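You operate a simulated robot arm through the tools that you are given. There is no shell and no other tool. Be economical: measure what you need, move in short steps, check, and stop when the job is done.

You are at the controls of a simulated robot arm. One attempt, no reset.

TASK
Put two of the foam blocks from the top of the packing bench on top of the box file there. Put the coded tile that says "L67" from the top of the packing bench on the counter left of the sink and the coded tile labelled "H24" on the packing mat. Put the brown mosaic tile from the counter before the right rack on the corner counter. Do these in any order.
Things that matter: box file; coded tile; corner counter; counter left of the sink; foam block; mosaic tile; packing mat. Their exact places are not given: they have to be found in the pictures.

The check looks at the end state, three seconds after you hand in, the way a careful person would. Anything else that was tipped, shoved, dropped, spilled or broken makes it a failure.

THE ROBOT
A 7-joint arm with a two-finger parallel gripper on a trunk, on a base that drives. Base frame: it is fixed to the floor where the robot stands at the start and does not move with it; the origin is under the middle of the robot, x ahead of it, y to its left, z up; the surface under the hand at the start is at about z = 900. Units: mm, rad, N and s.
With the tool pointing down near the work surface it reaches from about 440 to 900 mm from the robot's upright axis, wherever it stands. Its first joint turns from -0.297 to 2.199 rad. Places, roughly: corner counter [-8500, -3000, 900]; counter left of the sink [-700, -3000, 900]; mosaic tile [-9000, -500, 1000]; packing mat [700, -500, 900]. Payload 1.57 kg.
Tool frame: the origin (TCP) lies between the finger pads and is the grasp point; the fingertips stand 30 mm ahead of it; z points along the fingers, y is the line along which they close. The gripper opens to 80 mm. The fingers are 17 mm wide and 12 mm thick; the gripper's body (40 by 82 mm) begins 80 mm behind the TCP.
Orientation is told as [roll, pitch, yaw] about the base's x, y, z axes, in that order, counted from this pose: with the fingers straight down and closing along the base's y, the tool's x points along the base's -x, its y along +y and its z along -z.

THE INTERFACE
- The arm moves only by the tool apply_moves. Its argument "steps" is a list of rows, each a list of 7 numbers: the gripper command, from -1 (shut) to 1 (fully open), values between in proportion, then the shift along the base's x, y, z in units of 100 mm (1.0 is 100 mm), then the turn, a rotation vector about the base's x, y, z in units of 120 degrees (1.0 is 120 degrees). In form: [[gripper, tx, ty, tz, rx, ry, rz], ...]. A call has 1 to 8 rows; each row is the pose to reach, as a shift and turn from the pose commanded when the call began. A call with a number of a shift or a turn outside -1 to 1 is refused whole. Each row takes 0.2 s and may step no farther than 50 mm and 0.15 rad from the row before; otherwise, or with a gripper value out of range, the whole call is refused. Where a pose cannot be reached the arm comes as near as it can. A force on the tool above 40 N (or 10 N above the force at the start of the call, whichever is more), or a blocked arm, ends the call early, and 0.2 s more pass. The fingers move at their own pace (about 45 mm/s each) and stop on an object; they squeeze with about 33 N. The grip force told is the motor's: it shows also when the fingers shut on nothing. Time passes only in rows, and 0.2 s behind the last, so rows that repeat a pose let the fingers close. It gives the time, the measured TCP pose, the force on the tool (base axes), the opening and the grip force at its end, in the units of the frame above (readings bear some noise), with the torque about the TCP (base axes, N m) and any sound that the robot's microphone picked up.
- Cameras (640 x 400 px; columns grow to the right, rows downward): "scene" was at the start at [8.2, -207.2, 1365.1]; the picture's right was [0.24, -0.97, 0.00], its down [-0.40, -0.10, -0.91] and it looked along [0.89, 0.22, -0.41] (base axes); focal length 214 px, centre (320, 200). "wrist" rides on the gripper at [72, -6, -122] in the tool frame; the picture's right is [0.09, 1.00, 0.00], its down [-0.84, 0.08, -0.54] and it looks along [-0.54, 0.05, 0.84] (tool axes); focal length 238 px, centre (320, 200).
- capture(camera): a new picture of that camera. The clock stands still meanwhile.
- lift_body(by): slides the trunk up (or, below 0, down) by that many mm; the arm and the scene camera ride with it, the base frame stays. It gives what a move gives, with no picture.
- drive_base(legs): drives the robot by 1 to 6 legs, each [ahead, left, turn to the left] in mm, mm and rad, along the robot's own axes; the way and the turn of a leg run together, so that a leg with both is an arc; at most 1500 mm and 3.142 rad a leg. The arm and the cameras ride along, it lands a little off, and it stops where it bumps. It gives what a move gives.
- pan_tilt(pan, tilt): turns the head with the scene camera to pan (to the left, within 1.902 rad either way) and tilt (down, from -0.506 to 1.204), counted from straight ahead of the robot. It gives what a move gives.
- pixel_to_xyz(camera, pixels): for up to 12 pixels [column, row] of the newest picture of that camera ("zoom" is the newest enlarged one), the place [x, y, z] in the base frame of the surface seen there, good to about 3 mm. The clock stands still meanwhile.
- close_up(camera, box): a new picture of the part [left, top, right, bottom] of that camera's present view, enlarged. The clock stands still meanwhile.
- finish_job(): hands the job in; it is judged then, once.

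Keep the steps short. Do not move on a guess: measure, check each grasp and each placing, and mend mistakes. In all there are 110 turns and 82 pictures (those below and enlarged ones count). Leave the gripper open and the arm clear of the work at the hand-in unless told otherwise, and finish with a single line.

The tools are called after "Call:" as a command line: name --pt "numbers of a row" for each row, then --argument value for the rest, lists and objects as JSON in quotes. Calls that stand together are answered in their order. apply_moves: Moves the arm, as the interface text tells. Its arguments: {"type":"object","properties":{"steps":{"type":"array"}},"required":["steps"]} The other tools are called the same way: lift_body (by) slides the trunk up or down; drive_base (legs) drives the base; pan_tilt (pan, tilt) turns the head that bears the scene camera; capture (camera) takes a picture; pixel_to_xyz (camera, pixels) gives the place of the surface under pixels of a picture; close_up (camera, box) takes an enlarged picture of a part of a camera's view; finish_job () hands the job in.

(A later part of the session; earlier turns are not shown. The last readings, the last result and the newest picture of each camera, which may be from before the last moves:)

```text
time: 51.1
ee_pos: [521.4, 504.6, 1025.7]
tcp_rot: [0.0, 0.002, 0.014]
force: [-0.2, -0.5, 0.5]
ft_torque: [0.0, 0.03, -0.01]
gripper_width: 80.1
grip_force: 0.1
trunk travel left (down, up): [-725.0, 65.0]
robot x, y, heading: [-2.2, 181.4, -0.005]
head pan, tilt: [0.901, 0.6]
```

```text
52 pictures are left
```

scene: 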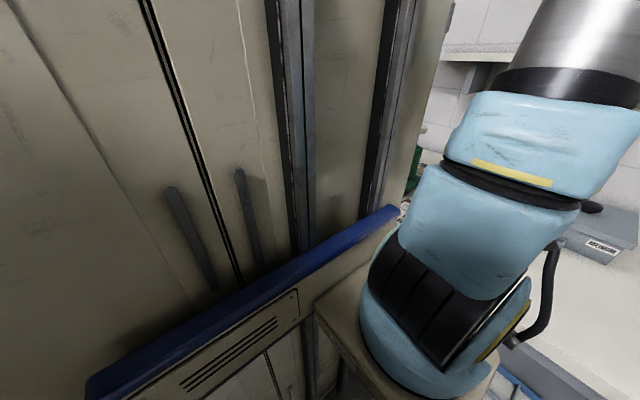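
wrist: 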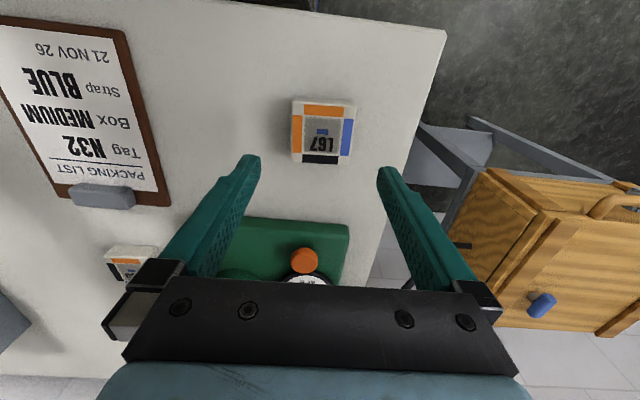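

Centred. Descend 90, close, lift.

Call:
apply_moves --pt "1 0 0.01 -0.45 0 0 0" --pt "1 0 0.01 -0.75 0 0 0" --pt "1 0 0.01 -0.9 0 0 0" --pt "-1 0 0.01 -0.91 0 0 0" --pt "-1 0 0.01 -0.91 0 0 0" --pt "-1 0 0.01 -0.91 0 0 0" --pt "-1 0 0.01 -0.91 0 0 0"

Call:
apply_moves --pt "-1 0 0 0.3 0 0 0" --pt "-1 0 0 0.7 0 0 0" --pt "-1 0 0 1 0 0 0"

Call:
apply_moves --pt "-1 0 0 0.4 0 0 0" --pt "-1 0 0 0.8 0 0 0" --pt "-1 0 0 1 0 0 0"

Call:
capture --camera "wrist"

Call:
pan_tilt --pan -1.8 --tilt 0.4

Call:
capture --camera "scene"

```text
time: 52.7
ee_pos: [521.0, 505.9, 935.6]
tcp_rot: [0.0, 0.003, 0.014]
force: [-1.5, 1.6, 0.0]
ft_torque: [0.07, -0.05, 0.02]
gripper_width: 59.3
grip_force: 33.0
trunk travel left (down, up): [-725.0, 65.0]
robot x, y, heading: [-1.1, 182.5, -0.011]
head pan, tilt: [0.901, 0.6]
```

```text
time: 53.5
ee_pos: [520.8, 506.0, 1036.2]
tcp_rot: [0.0, 0.0, 0.014]
force: [0.3, 0.3, -2.0]
ft_torque: [0.01, 0.07, 0.01]
gripper_width: 59.5
grip_force: 33.0
trunk travel left (down, up): [-725.0, 65.0]
robot x, y, heading: [-2.5, 182.3, -0.008]
head pan, tilt: [0.901, 0.6]
```

```text
time: 54.3
ee_pos: [521.6, 505.4, 1135.7]
tcp_rot: [-0.001, 0.001, 0.013]
force: [0.1, 0.3, -2.6]
ft_torque: [0.02, 0.05, -0.01]
gripper_width: 59.3
grip_force: 33.1
trunk travel left (down, up): [-725.0, 65.0]
robot x, y, heading: [1.9, 181.1, -0.007]
head pan, tilt: [0.901, 0.6]
```

```text
51 pictures are left
```

wrist: 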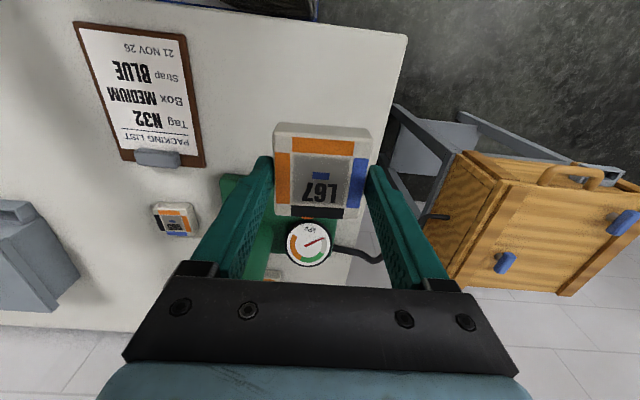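

```text
time: 56.7
ee_pos: [521.3, 506.2, 1135.7]
tcp_rot: [0.001, 0.001, 0.014]
force: [-0.5, -0.1, -1.3]
ft_torque: [0.02, 0.03, 0.01]
gripper_width: 59.5
grip_force: 32.8
trunk travel left (down, up): [-725.0, 65.0]
robot x, y, heading: [0.7, 182.1, -0.002]
head pan, tilt: [-1.799, 0.4]
```

```text
50 pictures are left
```

scene: 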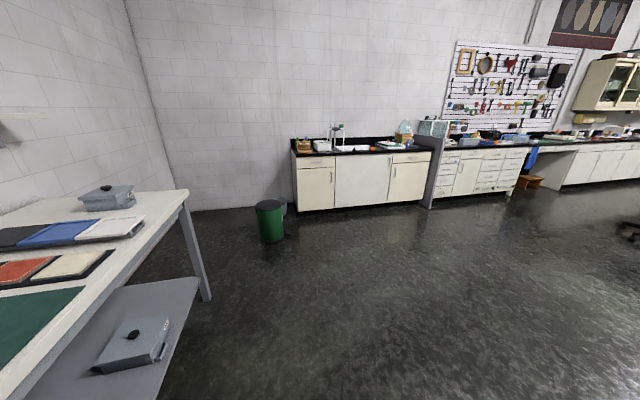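

L67 is held. I see the sink unit at pixels (290–430, 140–210). Enlarging and measuring.

Call:
close_up --camera "scene" --box '[270, 100, 462, 220]'

Call:
pixel_to_xyz --camera "scene" --pixels '[[295, 153], [320, 155], [345, 152], [385, 152], [425, 150], [415, 148], [299, 208], [425, 200], [268, 205], [440, 190], [200, 300], [170, 190]]'

```text
3.33 times, centred on (366, 160) of scene
```

zoom: 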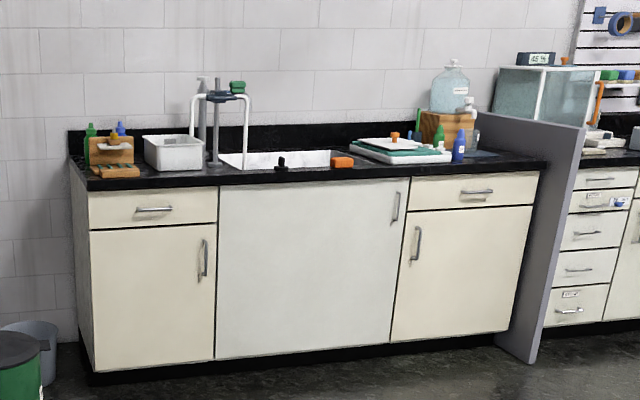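

```text
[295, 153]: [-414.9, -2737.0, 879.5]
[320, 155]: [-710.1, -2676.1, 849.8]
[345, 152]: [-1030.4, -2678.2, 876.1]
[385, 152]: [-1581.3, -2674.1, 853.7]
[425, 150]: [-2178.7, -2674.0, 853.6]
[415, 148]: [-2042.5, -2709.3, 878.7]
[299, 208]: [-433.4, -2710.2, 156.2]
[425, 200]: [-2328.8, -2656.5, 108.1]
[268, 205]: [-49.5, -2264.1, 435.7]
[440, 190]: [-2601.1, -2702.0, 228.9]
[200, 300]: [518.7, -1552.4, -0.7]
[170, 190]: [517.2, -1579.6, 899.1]
```

L67 goes on the counter stretch x −400…−1000 (z≈879, front edge y≈−2680). Backing off, turning right and driving toward it, stopping short.

Call:
drive_base --legs '[[-800, 0, 0], [0, 0, -1.571], [1400, 0, 0]]'

Call:
pan_tilt --pan 0.0 --tilt 0.45

Call:
capture --camera "scene"

```text
time: 71.3
ee_pos: [-462.8, -1735.2, 1134.9]
tcp_rot: [0.0, 0.003, -1.556]
force: [0.6, 0.6, -1.2]
ft_torque: [0.01, 0.04, 0.01]
gripper_width: 59.5
grip_force: 33.0
trunk travel left (down, up): [-725.0, 65.0]
robot x, y, heading: [-788.2, -1215.1, -1.574]
head pan, tilt: [-1.799, 0.4]
```

```text
time: 73.1
ee_pos: [-462.4, -1735.5, 1134.6]
tcp_rot: [0.0, 0.0, -1.555]
force: [0.5, 0.4, -1.7]
ft_torque: [-0.02, -0.04, 0.0]
gripper_width: 59.3
grip_force: 33.4
trunk travel left (down, up): [-725.0, 65.0]
robot x, y, heading: [-790.4, -1214.0, -1.57]
head pan, tilt: [0.0, 0.45]
```

```text
48 pictures are left
```

scene: 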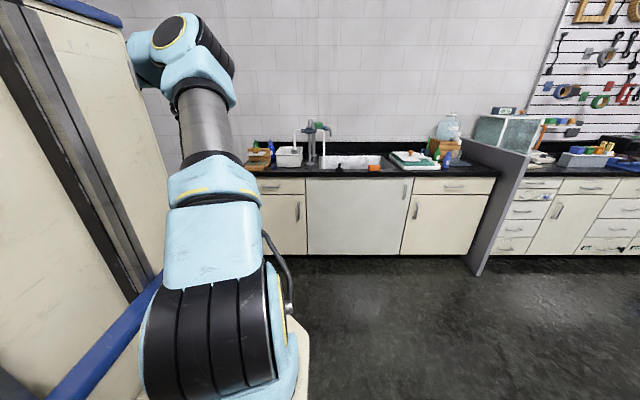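

Call:
drive_base --legs '[[950, 0, 0]]'

Call:
capture --camera "wrist"

Call:
pan_tilt --pan 0.0 --tilt 0.75

Call:
capture --camera "scene"

```text
time: 78.1
ee_pos: [-464.5, -2695.7, 1135.3]
tcp_rot: [-0.001, 0.002, -1.557]
force: [0.2, 0.3, -2.1]
ft_torque: [0.03, 0.0, 0.02]
gripper_width: 59.3
grip_force: 33.1
trunk travel left (down, up): [-725.0, 65.0]
robot x, y, heading: [-788.6, -2177.2, -1.576]
head pan, tilt: [0.0, 0.45]
```

```text
47 pictures are left
```

wrist: 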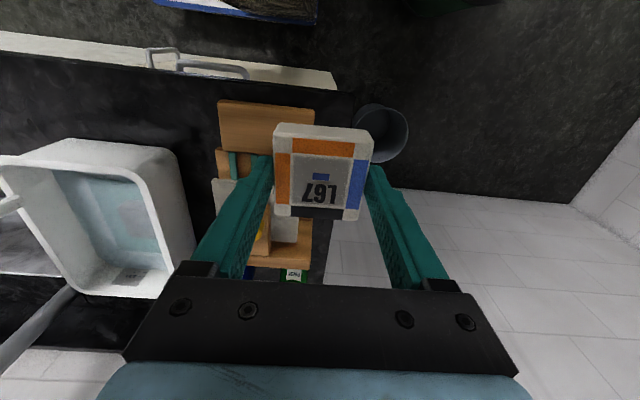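

```text
time: 78.9
ee_pos: [-465.5, -2696.6, 1135.5]
tcp_rot: [0.001, 0.002, -1.558]
force: [0.6, -0.1, -1.3]
ft_torque: [-0.03, 0.0, -0.01]
gripper_width: 59.2
grip_force: 33.0
trunk travel left (down, up): [-725.0, 65.0]
robot x, y, heading: [-791.7, -2174.5, -1.574]
head pan, tilt: [0.0, 0.75]
```

```text
46 pictures are left
```

scene: 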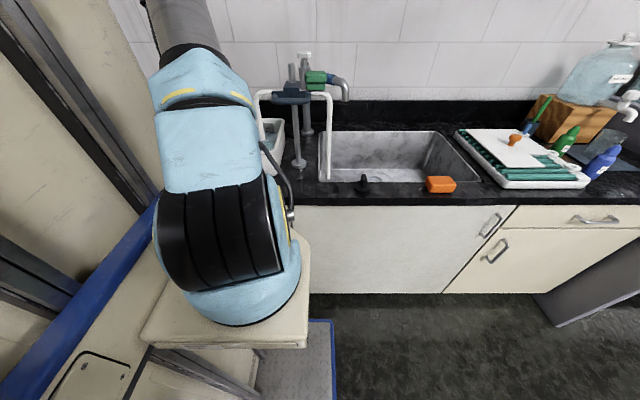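

Call:
pixel_to_xyz --camera "wrist" --pixels '[[60, 68], [200, 85], [60, 110], [130, 120], [190, 120], [60, 145], [150, 150], [195, 180], [222, 110], [330, 100], [20, 100], [200, 200]]'

```text
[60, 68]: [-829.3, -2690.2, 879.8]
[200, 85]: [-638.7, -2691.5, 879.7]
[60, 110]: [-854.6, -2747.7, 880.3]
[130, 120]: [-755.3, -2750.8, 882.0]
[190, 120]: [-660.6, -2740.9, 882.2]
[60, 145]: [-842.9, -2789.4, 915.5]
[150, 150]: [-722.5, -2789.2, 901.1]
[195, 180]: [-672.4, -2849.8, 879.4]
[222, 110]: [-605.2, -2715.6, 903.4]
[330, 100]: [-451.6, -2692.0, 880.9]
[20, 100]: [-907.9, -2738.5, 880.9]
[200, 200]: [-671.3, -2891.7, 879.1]
```

The free strip in front of the white tray is at y −2680…−2770, x≈−740. I'll bring the hand there and look down.

Call:
apply_moves --pt "-1 -0.4 0 0 0 0 0" --pt "-1 -0.8 0 0 0 0 0" --pt "-1 -1 0 0 0 0 0"

Call:
apply_moves --pt "-1 -0.4 -0.05 0 0 0 0" --pt "-1 -0.8 -0.1 0 0 0 0" --pt "-1 -1 -0.12 0 0 0 0"

Call:
apply_moves --pt "-1 -0.4 -0.05 0 0 0 0" --pt "-1 -0.76 -0.12 0 0 0 0" --pt "-1 -0.76 -0.12 -0.4 0 0 0" --pt "-1 -0.76 -0.12 -0.8 0 0 0" --pt "-1 -0.76 -0.12 -0.8 0 0 0"

Call:
capture --camera "wrist"

Call:
capture --camera "scene"

```text
time: 79.7
ee_pos: [-565.6, -2695.9, 1135.5]
tcp_rot: [0.0, 0.001, -1.554]
force: [0.4, -0.3, -2.1]
ft_torque: [0.02, 0.02, -0.02]
gripper_width: 59.5
grip_force: 33.3
trunk travel left (down, up): [-725.0, 65.0]
robot x, y, heading: [-791.1, -2174.1, -1.567]
head pan, tilt: [0.0, 0.75]
```

```text
time: 80.5
ee_pos: [-666.3, -2708.3, 1136.4]
tcp_rot: [-0.001, 0.0, -1.556]
force: [0.2, -0.7, -1.3]
ft_torque: [0.0, -0.02, 0.01]
gripper_width: 59.4
grip_force: 32.7
trunk travel left (down, up): [-725.0, 65.0]
robot x, y, heading: [-789.7, -2175.2, -1.576]
head pan, tilt: [0.0, 0.75]
```

```text
time: 81.7
ee_pos: [-741.1, -2721.6, 1054.1]
tcp_rot: [0.0, 0.001, -1.556]
force: [0.7, 0.9, -1.6]
ft_torque: [0.01, 0.02, -0.01]
gripper_width: 59.4
grip_force: 33.1
trunk travel left (down, up): [-725.0, 65.0]
robot x, y, heading: [-795.9, -2176.0, -1.572]
head pan, tilt: [0.0, 0.75]
```

```text
45 pictures are left
```

wrist: 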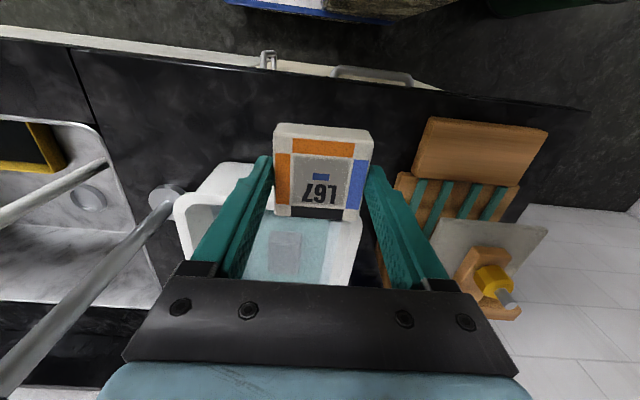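

```text
44 pictures are left
```

scene: 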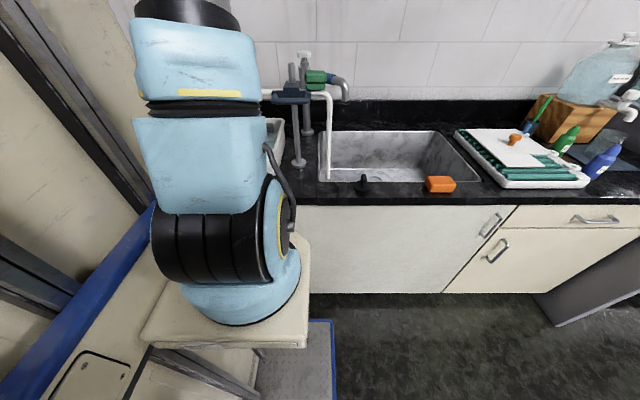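

Call:
pixel_to_xyz --camera "wrist" --pixels '[[225, 166], [235, 172], [170, 192], [100, 275], [230, 150], [180, 215], [340, 250], [405, 190], [430, 165], [300, 75], [195, 200], [390, 270]]'

```text
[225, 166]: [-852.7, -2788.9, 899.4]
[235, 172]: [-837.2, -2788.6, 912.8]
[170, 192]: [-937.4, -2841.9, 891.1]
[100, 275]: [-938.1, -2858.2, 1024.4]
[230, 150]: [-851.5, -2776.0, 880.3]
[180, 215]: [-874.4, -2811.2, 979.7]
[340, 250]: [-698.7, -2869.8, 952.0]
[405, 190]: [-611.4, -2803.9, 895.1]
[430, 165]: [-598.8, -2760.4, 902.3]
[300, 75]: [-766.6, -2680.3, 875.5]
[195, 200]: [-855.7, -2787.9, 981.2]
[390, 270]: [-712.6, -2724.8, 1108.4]
```

Tray front is at y −2788, so the spot is clear. Lowering to the counter (880).

Call:
apply_moves --pt "-1 0 0 -0.45 0 0 0" --pt "-1 0 0 -0.9 0 0 0" --pt "-1 0 0 -1 0 0 0"

Call:
apply_moves --pt "-1 0 0 -0.2 0 0 0" --pt "-1 0 0 -0.33 0 0 0" --pt "-1 0 0 -0.38 0 0 0" --pt "-1 0 0 -0.39 0 0 0"

```text
time: 82.5
ee_pos: [-741.5, -2720.2, 955.2]
tcp_rot: [-0.001, 0.0, -1.558]
force: [-0.3, 0.5, -1.2]
ft_torque: [-0.02, 0.01, -0.01]
gripper_width: 59.6
grip_force: 33.4
trunk travel left (down, up): [-725.0, 65.0]
robot x, y, heading: [-791.8, -2172.0, -1.578]
head pan, tilt: [0.0, 0.75]
```

```text
time: 83.5
ee_pos: [-742.5, -2719.5, 917.1]
tcp_rot: [0.0, 0.0, -1.557]
force: [0.6, -0.4, -1.2]
ft_torque: [0.02, -0.03, -0.02]
gripper_width: 59.3
grip_force: 32.7
trunk travel left (down, up): [-725.0, 65.0]
robot x, y, heading: [-787.7, -2174.1, -1.573]
head pan, tilt: [0.0, 0.75]
```

Call:
apply_moves --pt "-1 0 0 -0.01 0 0 0" --pt "-1 0 0 -0.02 0 0 0" --pt "-1 0 0 -0.03 0 0 0"

Call:
apply_moves --pt "0 0 0 0 0 0 0" --pt "1 0 0 0 0 0 0" --pt "1 0 0 0 0 0 0" --pt "1 0 0 0.4 0 0 0" --pt "1 0 0 0.8 0 0 0" --pt "1 0 0 1 0 0 0"

Call:
apply_moves --pt "1 0 0.2 0.3 0 0 0" --pt "1 0 0.4 0.6 0 0 0" --pt "1 0 0.6 0.9 0 0 0" --pt "1 0 0.7 1 0 0 0"

Call:
capture --camera "wrist"

```text
time: 84.3
ee_pos: [-741.2, -2721.0, 914.4]
tcp_rot: [0.0, -0.002, -1.558]
force: [-3.4, 3.8, 22.8]
ft_torque: [0.06, 0.07, 0.03]
gripper_width: 59.5
grip_force: 33.0
trunk travel left (down, up): [-725.0, 65.0]
robot x, y, heading: [-793.3, -2178.5, -1.572]
head pan, tilt: [0.0, 0.75]
```

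```text
time: 85.7
ee_pos: [-741.1, -2720.3, 1013.1]
tcp_rot: [0.0, 0.001, -1.554]
force: [0.5, 0.0, 0.1]
ft_torque: [0.04, 0.0, -0.05]
gripper_width: 79.8
grip_force: 0.0
trunk travel left (down, up): [-725.0, 65.0]
robot x, y, heading: [-791.0, -2171.1, -1.576]
head pan, tilt: [0.0, 0.75]
```

```text
time: 86.7
ee_pos: [-741.9, -2652.7, 1113.7]
tcp_rot: [0.0, 0.001, -1.559]
force: [-0.7, -17.7, -8.4]
ft_torque: [1.4, -0.19, 0.13]
gripper_width: 80.2
grip_force: 0.2
trunk travel left (down, up): [-725.0, 65.0]
robot x, y, heading: [-792.1, -2173.6, -1.576]
head pan, tilt: [0.0, 0.75]
```

```text
43 pictures are left
```

wrist: 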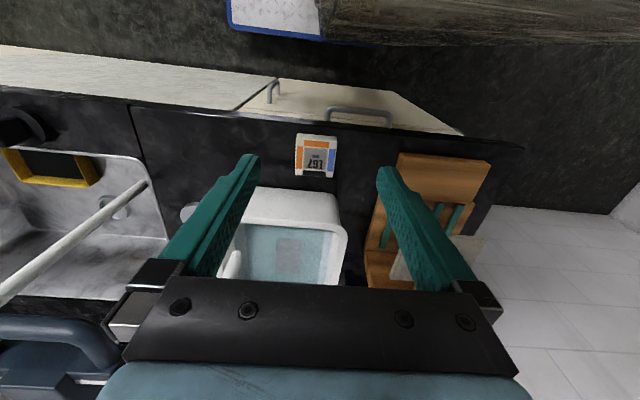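

The tile is placed well. There's a contact force (−17.7 in y): probably the hand folded too near its own arm. Easing forward and up.

Call:
apply_moves --pt "1 0 -0.2 0 0 0 0" --pt "1 0 -0.4 0 0 0 0" --pt "1 0 -0.4 0 0 0 0"

Call:
capture --camera "scene"

```text
time: 87.5
ee_pos: [-740.9, -2690.9, 1112.7]
tcp_rot: [0.0, 0.005, -1.556]
force: [-0.1, 0.2, 0.4]
ft_torque: [-0.03, 0.0, 0.01]
gripper_width: 79.9
grip_force: 0.1
trunk travel left (down, up): [-725.0, 65.0]
robot x, y, heading: [-795.0, -2172.7, -1.574]
head pan, tilt: [0.0, 0.75]
```

```text
42 pictures are left
```

scene: 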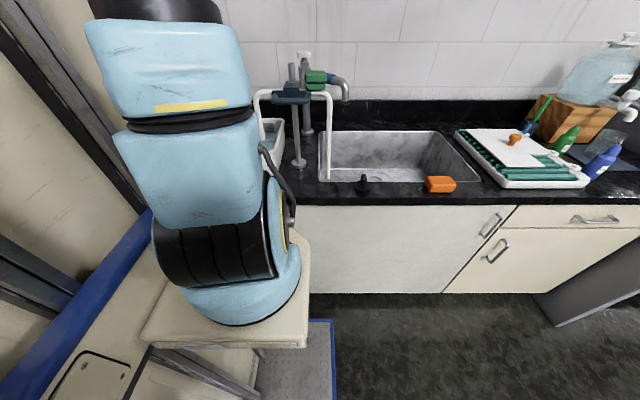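

Clear again. Backing away, turning right to face −x, and looking ahead.

Call:
drive_base --legs '[[-900, 0, 0], [0, 0, -1.57]]'

Call:
pan_tilt --pan -0.1 --tilt 0.3

Call:
capture --camera "scene"

```text
time: 96.0
ee_pos: [-1302.2, -1327.5, 1112.3]
tcp_rot: [0.0, 0.001, -3.131]
force: [-0.7, 1.0, -0.2]
ft_torque: [0.01, 0.0, -0.01]
gripper_width: 79.9
grip_force: 0.1
trunk travel left (down, up): [-725.0, 65.0]
robot x, y, heading: [-783.7, -1276.9, 3.131]
head pan, tilt: [0.0, 0.75]
```

```text
time: 97.0
ee_pos: [-1302.7, -1327.6, 1112.2]
tcp_rot: [0.001, 0.001, -3.131]
force: [-0.5, 0.6, 0.4]
ft_torque: [0.0, -0.01, 0.0]
gripper_width: 80.0
grip_force: 0.0
trunk travel left (down, up): [-725.0, 65.0]
robot x, y, heading: [-786.1, -1281.4, 3.136]
head pan, tilt: [-0.099, 0.3]
```

```text
41 pictures are left
```

scene: 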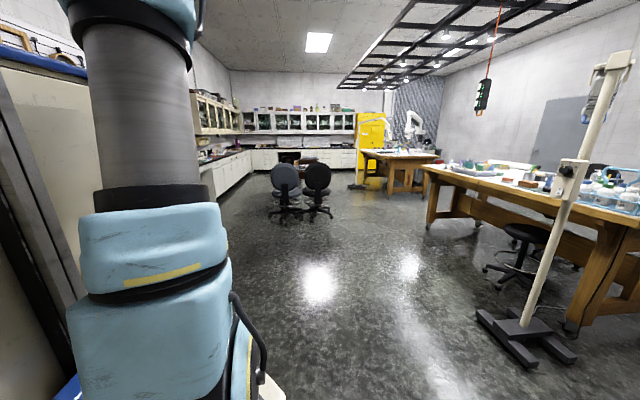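

Call:
close_up --camera "scene" --box '[190, 90, 430, 240]'

Call:
pixel_to_xyz --camera "scene" --pixels '[[285, 185], [318, 185], [285, 215], [318, 212], [260, 162], [350, 162], [370, 195], [395, 160], [428, 220], [500, 320], [220, 185], [350, 150]]'

```text
2.67 times, centred on (310, 165) of scene
```

zoom: 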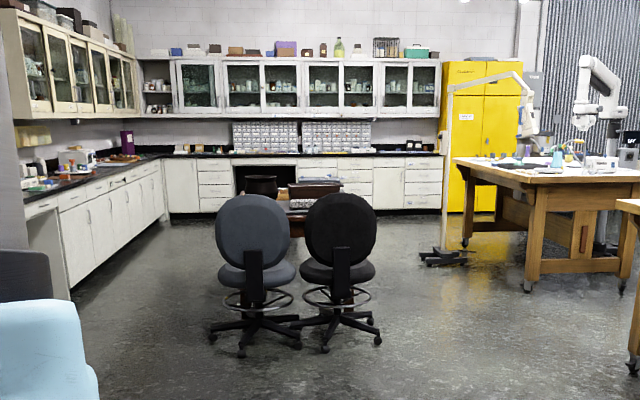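

```text
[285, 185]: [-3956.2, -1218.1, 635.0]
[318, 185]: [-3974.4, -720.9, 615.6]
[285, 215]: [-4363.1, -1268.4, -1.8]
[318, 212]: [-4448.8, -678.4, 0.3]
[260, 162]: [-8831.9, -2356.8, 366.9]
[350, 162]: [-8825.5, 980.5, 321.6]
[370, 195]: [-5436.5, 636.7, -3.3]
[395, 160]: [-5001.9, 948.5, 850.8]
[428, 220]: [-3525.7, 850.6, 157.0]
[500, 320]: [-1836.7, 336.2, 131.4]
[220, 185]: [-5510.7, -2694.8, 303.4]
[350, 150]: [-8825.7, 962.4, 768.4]
```

Two chairs at x≈−4000. I'll check their left extent, the stool on the left, and the furniture beyond.

Call:
pixel_to_xyz --camera "zoom" --pixels '[[211, 332], [376, 340], [262, 186], [315, 195], [298, 220], [30, 290], [70, 280], [165, 205], [440, 262], [525, 285], [345, 150], [265, 150]]'

```text
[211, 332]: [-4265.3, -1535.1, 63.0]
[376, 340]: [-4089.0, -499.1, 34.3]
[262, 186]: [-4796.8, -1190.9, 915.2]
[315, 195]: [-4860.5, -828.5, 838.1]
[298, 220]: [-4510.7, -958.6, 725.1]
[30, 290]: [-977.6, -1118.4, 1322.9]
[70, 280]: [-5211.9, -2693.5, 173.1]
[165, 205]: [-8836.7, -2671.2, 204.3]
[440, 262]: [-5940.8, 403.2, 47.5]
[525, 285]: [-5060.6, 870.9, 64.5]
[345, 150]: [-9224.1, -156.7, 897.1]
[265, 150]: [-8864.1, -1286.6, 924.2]
```

The left lane (y −1535…−2690) is clear. Taking it at y≈−2110, then looking.

Call:
drive_base --legs '[[0, 830, 0], [1500, 0, 0], [1000, 0, 0]]'

Call:
capture --camera "scene"

```text
time: 113.2
ee_pos: [-3797.9, -2190.2, 1112.4]
tcp_rot: [0.001, 0.001, -3.109]
force: [1.0, -0.1, 0.8]
ft_torque: [-0.02, 0.04, 0.01]
gripper_width: 80.1
grip_force: 0.1
trunk travel left (down, up): [-725.0, 65.0]
robot x, y, heading: [-3286.7, -2131.4, -3.124]
head pan, tilt: [-0.099, 0.3]
```

```text
39 pictures are left
```

scene: 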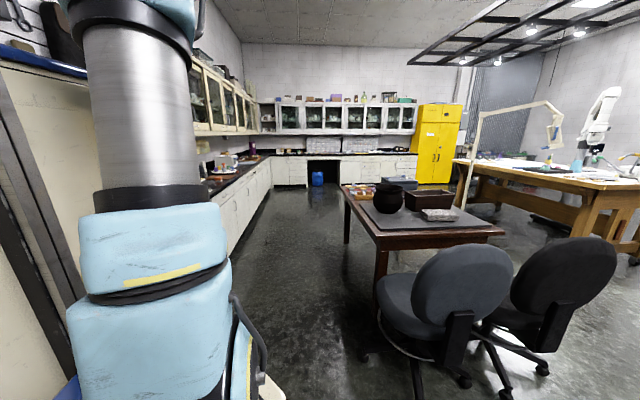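

Call:
pixel_to_xyz --camera "scene" --pixels '[[376, 248], [342, 192], [365, 355], [378, 280], [240, 130], [230, 200], [318, 178], [270, 190], [345, 158], [310, 158], [365, 158], [348, 235]]'

Call:
close_up --camera "scene" --box '[200, 110, 440, 260]'

```text
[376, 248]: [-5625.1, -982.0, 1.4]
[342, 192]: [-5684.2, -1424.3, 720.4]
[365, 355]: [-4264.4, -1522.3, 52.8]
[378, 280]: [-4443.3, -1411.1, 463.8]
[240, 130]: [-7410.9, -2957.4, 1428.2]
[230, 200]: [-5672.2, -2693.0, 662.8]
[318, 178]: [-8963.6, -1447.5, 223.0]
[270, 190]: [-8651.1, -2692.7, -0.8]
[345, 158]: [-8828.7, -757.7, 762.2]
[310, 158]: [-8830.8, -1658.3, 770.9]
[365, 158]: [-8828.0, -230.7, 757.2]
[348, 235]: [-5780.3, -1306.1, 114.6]
```

```text
2.67 times, centred on (320, 185) of scene
```

zoom: 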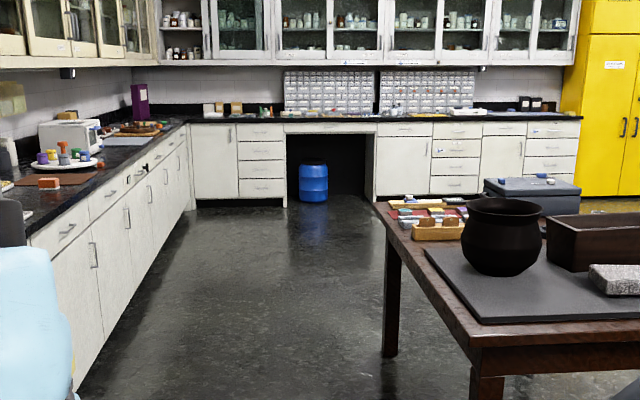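

Lane beside the table is clear; beyond it is open floor. Correcting heading and driving on to x≈−7500, then right toward the right rack.

Call:
drive_base --legs '[[0, -60, -0.018], [1500, 0, 0], [1500, 0, 0], [1300, 0, 0], [0, -1500, 0]]'

Call:
pan_tilt --pan 0.0 --tilt 0.4

Call:
capture --camera "scene"

```text
time: 141.3
ee_pos: [-8100.1, -659.4, 1113.6]
tcp_rot: [0.0, 0.001, -3.115]
force: [0.0, 0.7, 0.2]
ft_torque: [0.03, -0.01, 0.0]
gripper_width: 79.9
grip_force: 0.2
trunk travel left (down, up): [-725.0, 65.0]
robot x, y, heading: [-7583.5, -600.6, -3.134]
head pan, tilt: [-0.099, 0.3]
```

```text
time: 142.0
ee_pos: [-8100.0, -660.6, 1113.6]
tcp_rot: [-0.001, 0.002, -3.114]
force: [-0.5, -0.4, -0.9]
ft_torque: [0.0, -0.02, -0.01]
gripper_width: 79.9
grip_force: 0.2
trunk travel left (down, up): [-725.0, 65.0]
robot x, y, heading: [-7584.2, -600.5, -3.129]
head pan, tilt: [0.0, 0.4]
```

```text
37 pictures are left
```

scene: 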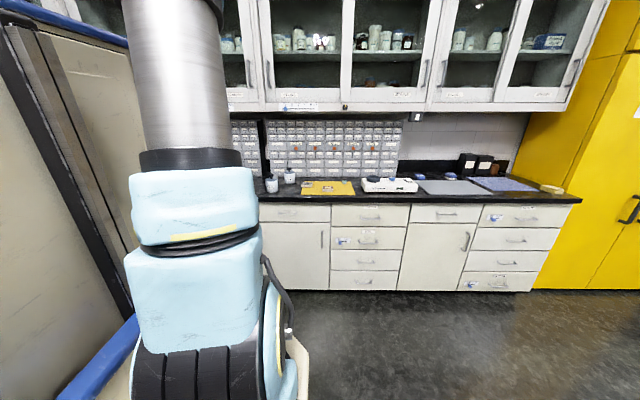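

Call:
close_up --camera "scene" --box '[220, 105, 460, 255]'

Call:
capture --camera "wrist"

Call:
pixel_to_xyz --camera "scene" --pixels '[[300, 203], [330, 187], [275, 187], [290, 176], [380, 185], [265, 150], [345, 150], [400, 130], [350, 100]]'

```text
2.67 times, centred on (340, 180) of scene
```

zoom: 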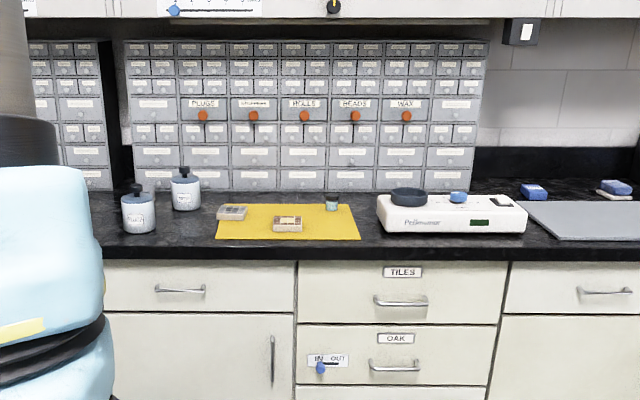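

```text
35 pictures are left
```

wrist: 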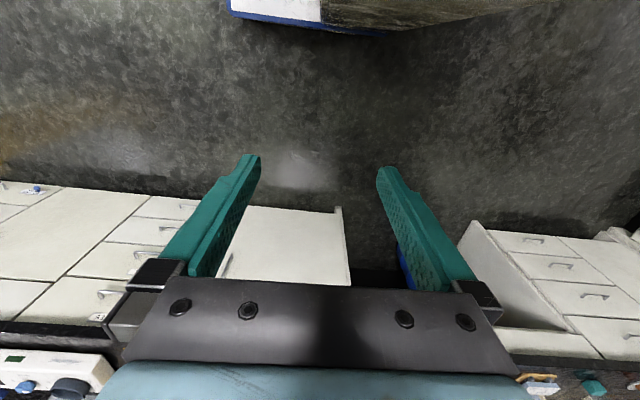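

```text
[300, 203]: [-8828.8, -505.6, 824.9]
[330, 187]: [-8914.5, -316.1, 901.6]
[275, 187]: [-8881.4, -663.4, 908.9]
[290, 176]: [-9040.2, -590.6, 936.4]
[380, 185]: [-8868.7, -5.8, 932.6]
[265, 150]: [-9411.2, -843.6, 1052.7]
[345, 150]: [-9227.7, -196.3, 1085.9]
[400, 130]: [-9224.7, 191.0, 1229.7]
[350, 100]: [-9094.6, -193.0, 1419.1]
```

Two small tiles lie on/near the yellow mat. Moving closer: right 200, ahead 680.

Call:
drive_base --legs '[[0, -200, 0], [660, 0, -0.008]]'

Call:
capture --camera "wrist"

Call:
pan_tilt --pan 0.0 --tilt 0.6

Call:
capture --camera "scene"

```text
time: 146.8
ee_pos: [-8753.3, -456.1, 1113.5]
tcp_rot: [0.0, 0.002, -3.124]
force: [-0.1, -0.2, -0.7]
ft_torque: [0.02, 0.02, 0.0]
gripper_width: 79.7
grip_force: 0.1
trunk travel left (down, up): [-725.0, 65.0]
robot x, y, heading: [-8243.5, -406.4, 3.137]
head pan, tilt: [0.0, 0.4]
```

```text
34 pictures are left
```

wrist: 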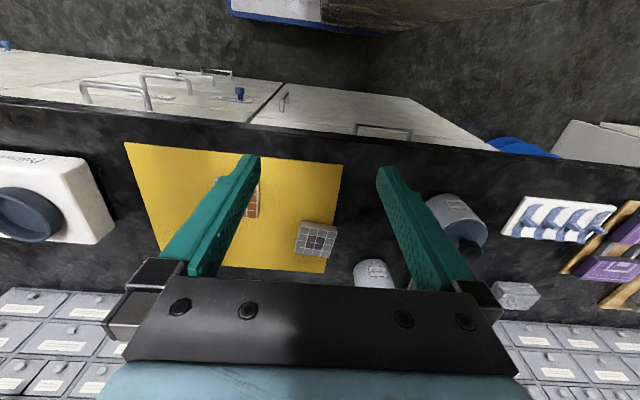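

```text
time: 147.5
ee_pos: [-8752.1, -457.1, 1114.5]
tcp_rot: [-0.001, 0.003, -3.125]
force: [-0.6, -0.1, -0.6]
ft_torque: [0.02, 0.04, 0.05]
gripper_width: 80.0
grip_force: 0.1
trunk travel left (down, up): [-725.0, 65.0]
robot x, y, heading: [-8238.1, -408.6, 3.139]
head pan, tilt: [0.0, 0.6]
```

```text
33 pictures are left
```

scene: 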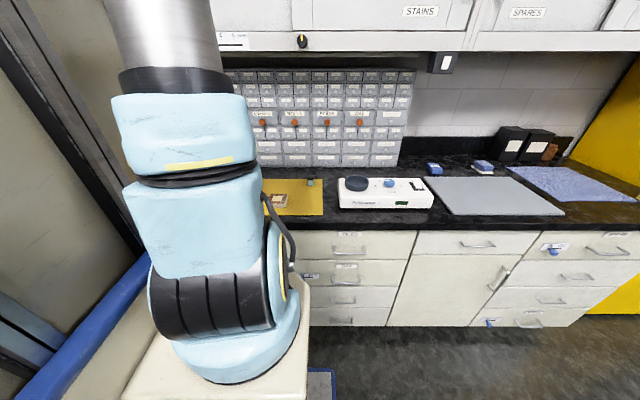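

The brownish tile is behind the left finger at (255,203); the other is grey. Locating it and moving the hand to its side.

Call:
pixel_to_xyz --camera "wrist" --pixels '[[254, 205], [257, 190], [317, 238], [250, 180]]'

Call:
apply_moves --pt "1 0 0.4 0 0 0 0" --pt "1 0 0.7 0 0 0 0" --pt "1 0 0.7 0 0 0 0"

Call:
capture --camera "wrist"

```text
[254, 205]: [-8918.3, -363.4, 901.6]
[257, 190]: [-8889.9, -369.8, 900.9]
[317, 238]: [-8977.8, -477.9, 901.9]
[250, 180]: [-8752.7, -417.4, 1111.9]
```

```text
time: 148.3
ee_pos: [-8752.9, -386.9, 1112.2]
tcp_rot: [0.001, -0.002, -3.125]
force: [-0.3, -1.0, -0.7]
ft_torque: [0.03, 0.0, 0.01]
gripper_width: 79.9
grip_force: 0.1
trunk travel left (down, up): [-725.0, 65.0]
robot x, y, heading: [-8235.0, -407.4, 3.144]
head pan, tilt: [0.0, 0.6]
```

```text
32 pictures are left
```

wrist: 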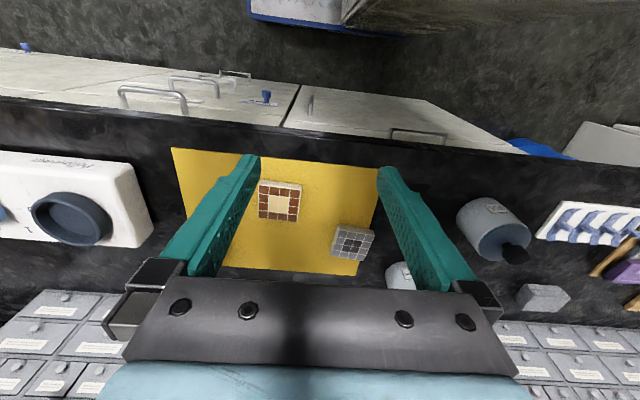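

Call:
close_up --camera "wrist" --box '[240, 165, 400, 265]'

Call:
pixel_to_xyz --camera "zoom" --pixels '[[85, 80], [230, 90], [80, 205], [210, 215], [155, 145], [380, 270], [500, 290], [430, 320]]'

```text
4.00 times, centred on (320, 215) of wrist
```

zoom: 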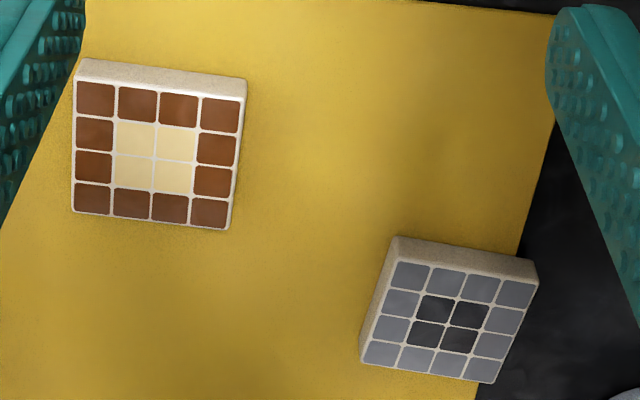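

```text
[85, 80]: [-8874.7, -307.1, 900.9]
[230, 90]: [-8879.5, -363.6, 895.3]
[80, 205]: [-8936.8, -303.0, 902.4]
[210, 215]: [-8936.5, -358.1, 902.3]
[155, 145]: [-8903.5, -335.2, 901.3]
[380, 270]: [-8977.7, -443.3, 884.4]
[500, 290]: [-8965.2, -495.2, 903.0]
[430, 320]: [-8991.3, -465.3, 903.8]
```

The brown tile's centre is (−8907,−332), top 902. Moving above it with a small turn.

Call:
apply_moves --pt "1 -0.35 0.2 0 0 0 -0.01" --pt "1 -0.7 0.4 0 0 0 -0.02" --pt "1 -1 0.55 -0.2 0 0 -0.034" --pt "1 -1 0.55 -0.2 0 0 -0.034"

Call:
apply_moves --pt "1 -0.4 0 -0.2 0 0 0" --pt "1 -0.54 0 -0.5 0 0 0" --pt "1 -0.54 0 -0.9 0 0 0" --pt "1 -0.54 0 -0.9 0 0 0"

Call:
capture --camera "wrist"

```text
time: 149.3
ee_pos: [-8853.8, -331.3, 1093.8]
tcp_rot: [0.0, 0.0, 3.088]
force: [0.1, -0.6, 1.1]
ft_torque: [0.01, -0.01, -0.05]
gripper_width: 80.1
grip_force: 0.1
trunk travel left (down, up): [-725.0, 65.0]
robot x, y, heading: [-8239.0, -401.9, 3.143]
head pan, tilt: [0.0, 0.6]
```

```text
time: 150.3
ee_pos: [-8907.8, -331.9, 1002.7]
tcp_rot: [-0.002, 0.0, 3.087]
force: [1.3, 0.2, 0.7]
ft_torque: [0.01, 0.04, -0.02]
gripper_width: 79.7
grip_force: 0.0
trunk travel left (down, up): [-725.0, 65.0]
robot x, y, heading: [-8238.1, -403.4, 3.145]
head pan, tilt: [0.0, 0.6]
```

```text
30 pictures are left
```

wrist: 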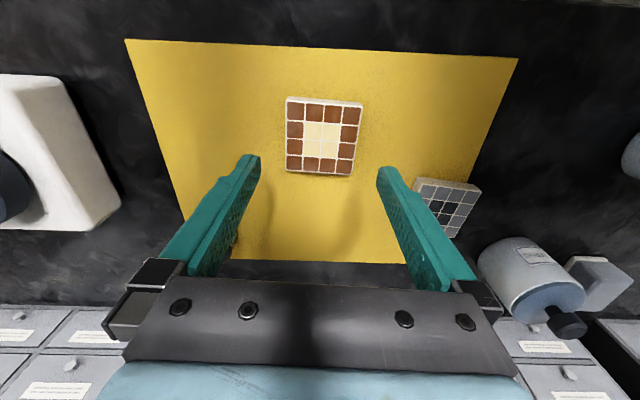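

Centred; slight extra turn, descend 87 and grasp.

Call:
apply_moves --pt "1 0 0 -0.4 0 0 -0.02" --pt "1 0 0 -0.7 0 0 -0.02" --pt "1 0 0 -0.86 0 0 -0.02" --pt "-1 0 0 -0.87 0 0 -0.02" --pt "-1 0 0 -0.87 0 0 -0.02" --pt "-1 0 0 -0.87 0 0 -0.02" --pt "-1 0 0 -0.87 0 0 -0.02"

Call:
apply_moves --pt "-1 0 0 0.3 0 0 0" --pt "-1 0 0 0.7 0 0 0" --pt "-1 0 0 1 0 0 0"

Call:
apply_moves --pt "-1 0.3 0 0.3 0 0 0.01" --pt "-1 0.6 0 0.6 0 0 0.02" --pt "-1 0.9 0 0.9 0 0 0.03" --pt "-1 1 0 1 0 0 0.04" --pt "-1 1 0 1 0 0 0.04"

Call:
capture --camera "wrist"

```text
time: 151.9
ee_pos: [-8907.5, -332.2, 915.2]
tcp_rot: [0.0, 0.0, 3.045]
force: [0.8, -2.6, 2.3]
ft_torque: [-0.09, 0.06, 0.16]
gripper_width: 69.8
grip_force: 32.9
trunk travel left (down, up): [-725.0, 65.0]
robot x, y, heading: [-8238.5, -404.9, 3.139]
head pan, tilt: [0.0, 0.6]
```

```text
time: 152.7
ee_pos: [-8908.3, -330.5, 1016.5]
tcp_rot: [0.0, 0.002, 3.046]
force: [0.2, -0.7, -1.3]
ft_torque: [-0.02, -0.01, -0.02]
gripper_width: 70.1
grip_force: 32.8
trunk travel left (down, up): [-725.0, 65.0]
robot x, y, heading: [-8236.0, -401.9, 3.139]
head pan, tilt: [0.0, 0.6]
```

```text
time: 153.9
ee_pos: [-8806.9, -331.8, 1116.4]
tcp_rot: [0.0, 0.002, 3.129]
force: [0.2, 0.7, -1.0]
ft_torque: [0.02, -0.05, 0.0]
gripper_width: 70.0
grip_force: 33.0
trunk travel left (down, up): [-725.0, 65.0]
robot x, y, heading: [-8239.4, -404.1, 3.143]
head pan, tilt: [0.0, 0.6]
```

```text
29 pictures are left
```

wrist: 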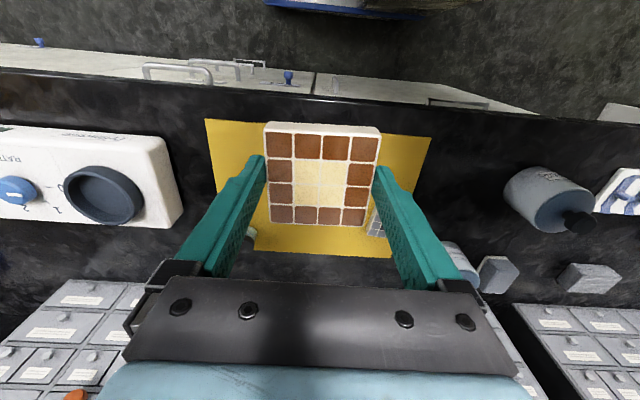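

Brown tile held (70 mm). Backing off, sliding left toward the corner, and turning to face it.

Call:
drive_base --legs '[[-550, 0, 0], [0, 1300, 0], [0, 0, 0.785]]'

Call:
pan_tilt --pan -0.1 --tilt 0.45

Call:
capture --camera "scene"

```text
time: 165.3
ee_pos: [-8154.2, -2059.8, 1115.5]
tcp_rot: [0.0, 0.003, -2.378]
force: [0.4, 0.5, -1.7]
ft_torque: [0.01, -0.03, 0.03]
gripper_width: 69.5
grip_force: 33.0
trunk travel left (down, up): [-725.0, 65.0]
robot x, y, heading: [-7696.6, -1710.2, -2.363]
head pan, tilt: [0.0, 0.6]
```

```text
time: 166.0
ee_pos: [-8153.1, -2059.1, 1116.3]
tcp_rot: [0.001, 0.002, -2.377]
force: [0.2, -0.1, -2.3]
ft_torque: [-0.01, 0.02, 0.02]
gripper_width: 69.5
grip_force: 33.0
trunk travel left (down, up): [-725.0, 65.0]
robot x, y, heading: [-7693.6, -1710.4, -2.365]
head pan, tilt: [-0.099, 0.45]
```

```text
28 pictures are left
```

scene: 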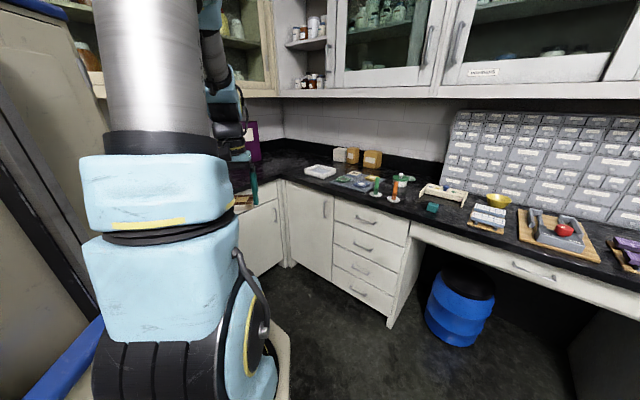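

Call:
pixel_to_xyz --camera "scene" --pixels '[[285, 180], [265, 168], [275, 160], [300, 178], [320, 170], [265, 190], [285, 155], [258, 205], [355, 180], [340, 155], [310, 90]]'

Call:
close_up --camera "scene" --box '[220, 100, 460, 250]'

```text
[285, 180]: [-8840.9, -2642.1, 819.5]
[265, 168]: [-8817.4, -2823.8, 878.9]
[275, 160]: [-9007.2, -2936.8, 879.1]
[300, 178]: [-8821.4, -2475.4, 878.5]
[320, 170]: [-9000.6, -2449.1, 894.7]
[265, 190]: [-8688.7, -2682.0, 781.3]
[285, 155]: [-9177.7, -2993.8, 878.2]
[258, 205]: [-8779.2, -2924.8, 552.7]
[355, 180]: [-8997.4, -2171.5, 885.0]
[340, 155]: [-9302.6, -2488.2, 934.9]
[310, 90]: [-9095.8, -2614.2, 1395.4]
```

```text
2.67 times, centred on (340, 175) of scene
```

zoom: 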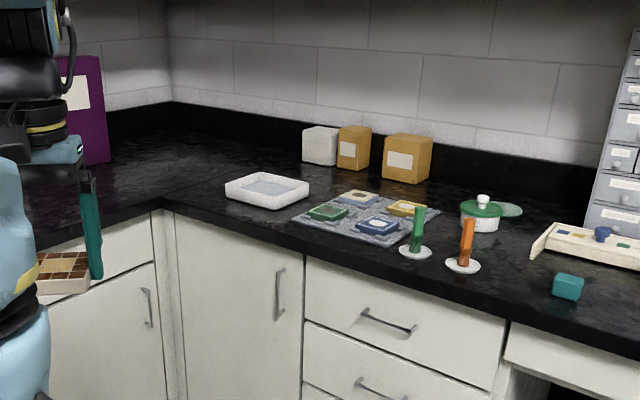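

The free black corner area is around (−8650…−8850, −2780). Driving diagonally in.

Call:
drive_base --legs '[[660, -60, 0]]'

Call:
capture --camera "wrist"

Call:
capture --camera "scene"

```text
time: 169.6
ee_pos: [-8661.7, -2474.7, 1116.0]
tcp_rot: [0.0, 0.001, -2.377]
force: [0.4, 0.1, -2.2]
ft_torque: [0.03, 0.0, 0.0]
gripper_width: 69.4
grip_force: 32.8
trunk travel left (down, up): [-725.0, 65.0]
robot x, y, heading: [-8204.7, -2123.0, -2.365]
head pan, tilt: [-0.099, 0.45]
```

```text
26 pictures are left
```

wrist: 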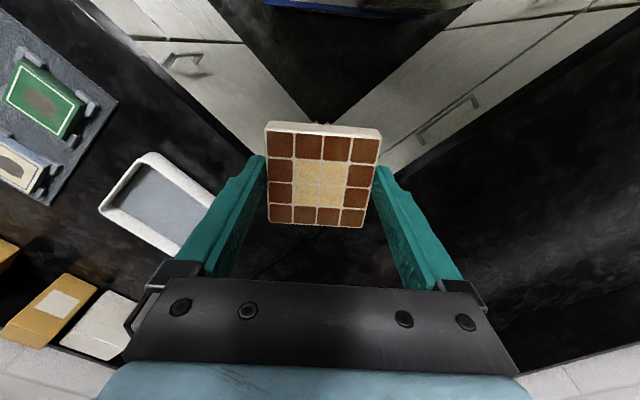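

```text
25 pictures are left
```

scene: 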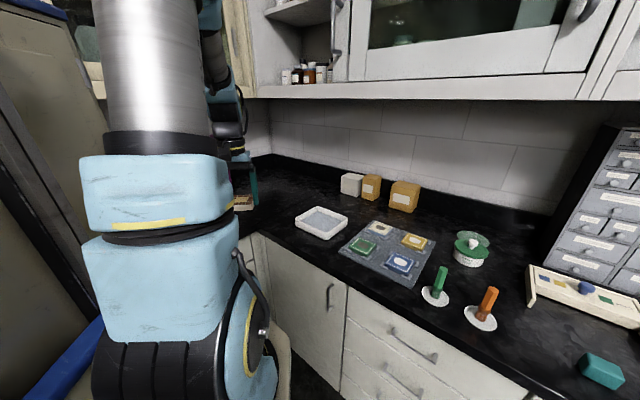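

Call:
pixel_to_xyz --camera "wrist" --pixels '[[322, 245], [420, 165], [480, 200], [560, 150], [330, 265], [540, 350], [200, 190], [560, 260], [460, 250]]'

Call:
close_up --camera "wrist" --box '[220, 120, 640, 382]'

```text
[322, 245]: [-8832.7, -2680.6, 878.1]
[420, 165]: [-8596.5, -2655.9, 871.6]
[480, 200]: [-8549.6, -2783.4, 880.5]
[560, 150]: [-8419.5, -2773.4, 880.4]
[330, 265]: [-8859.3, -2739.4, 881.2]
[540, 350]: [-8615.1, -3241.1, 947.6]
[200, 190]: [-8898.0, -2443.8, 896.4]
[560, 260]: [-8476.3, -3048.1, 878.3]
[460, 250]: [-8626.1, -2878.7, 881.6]
```

```text
1.52 times, centred on (430, 251) of wrist
```

zoom: 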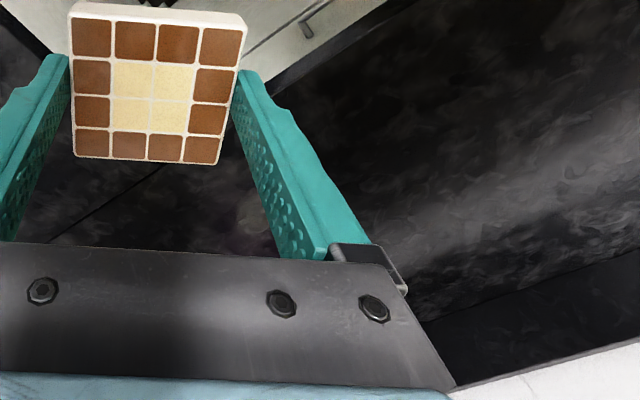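

The seam shows the corner counter is the run with y<−2690; it's free at (−8600,−2775). Moving the hand there.

Call:
apply_moves --pt "-1 0.1 -0.4 0 0 0 0" --pt "-1 0.2 -0.8 0 0 0 0" --pt "-1 0.2 -1 0 0 0 0"

Call:
apply_moves --pt "-1 0.1 -0.4 0 0 0 0" --pt "-1 0.2 -0.8 0 0 0 0" --pt "-1 0.2 -1 0 0 0 0"

Call:
apply_moves --pt "-1 0.1 -0.4 0 0 0 0" --pt "-1 0.2 -0.8 0 0 0 0" --pt "-1 0.22 -1 -0.3 0 0 0" --pt "-1 0.22 -1 -0.7 0 0 0" --pt "-1 0.22 -1 -1 0 0 0" --pt "-1 0.22 -1 -1 0 0 0"

Call:
capture --camera "wrist"

```text
time: 170.4
ee_pos: [-8641.9, -2572.8, 1117.3]
tcp_rot: [-0.001, 0.001, -2.378]
force: [0.3, 0.3, -1.8]
ft_torque: [-0.02, 0.04, 0.02]
gripper_width: 69.5
grip_force: 33.9
trunk travel left (down, up): [-725.0, 65.0]
robot x, y, heading: [-8204.2, -2126.4, -2.362]
head pan, tilt: [-0.099, 0.45]
```

```text
time: 171.2
ee_pos: [-8622.3, -2672.9, 1116.4]
tcp_rot: [0.0, 0.002, -2.377]
force: [0.1, -0.1, -1.3]
ft_torque: [-0.01, 0.01, 0.0]
gripper_width: 69.5
grip_force: 32.7
trunk travel left (down, up): [-725.0, 65.0]
robot x, y, heading: [-8204.8, -2131.5, -2.362]
head pan, tilt: [-0.099, 0.45]
```

```text
time: 172.6
ee_pos: [-8601.2, -2774.4, 1015.8]
tcp_rot: [-0.001, 0.002, -2.376]
force: [0.1, -0.8, -2.1]
ft_torque: [-0.01, 0.01, 0.01]
gripper_width: 69.5
grip_force: 33.0
trunk travel left (down, up): [-725.0, 65.0]
robot x, y, heading: [-8205.3, -2125.9, -2.367]
head pan, tilt: [-0.099, 0.45]
```

```text
23 pictures are left
```

wrist: 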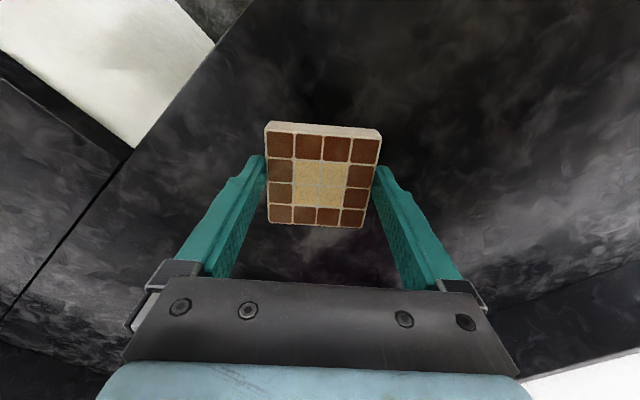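

Free spot on the corner counter. Lowering, then creeping to contact.

Call:
apply_moves --pt "-1 0 0 -0.4 0 0 0" --pt "-1 0 0 -0.75 0 0 0" --pt "-1 0 0 -0.92 0 0 0" --pt "-1 0 0 -0.98 0 0 0" --pt "-1 0 0 -0.98 0 0 0"

Call:
apply_moves --pt "-1 0 0 -0.01 0 0 0" --pt "-1 0 0 -0.02 0 0 0" --pt "-1 0 0 -0.03 0 0 0" --pt "-1 0 0 -0.04 0 0 0"

```text
time: 173.8
ee_pos: [-8599.0, -2774.2, 917.8]
tcp_rot: [0.0, 0.001, -2.377]
force: [-0.4, -0.2, -2.1]
ft_torque: [-0.02, -0.03, 0.04]
gripper_width: 69.5
grip_force: 32.9
trunk travel left (down, up): [-725.0, 65.0]
robot x, y, heading: [-8206.1, -2126.7, -2.365]
head pan, tilt: [-0.099, 0.45]
```

```text
time: 174.8
ee_pos: [-8599.3, -2774.7, 913.9]
tcp_rot: [0.0, 0.003, -2.377]
force: [0.0, -0.8, -1.8]
ft_torque: [0.02, -0.02, 0.02]
gripper_width: 69.3
grip_force: 33.2
trunk travel left (down, up): [-725.0, 65.0]
robot x, y, heading: [-8201.9, -2132.1, -2.362]
head pan, tilt: [-0.099, 0.45]
```

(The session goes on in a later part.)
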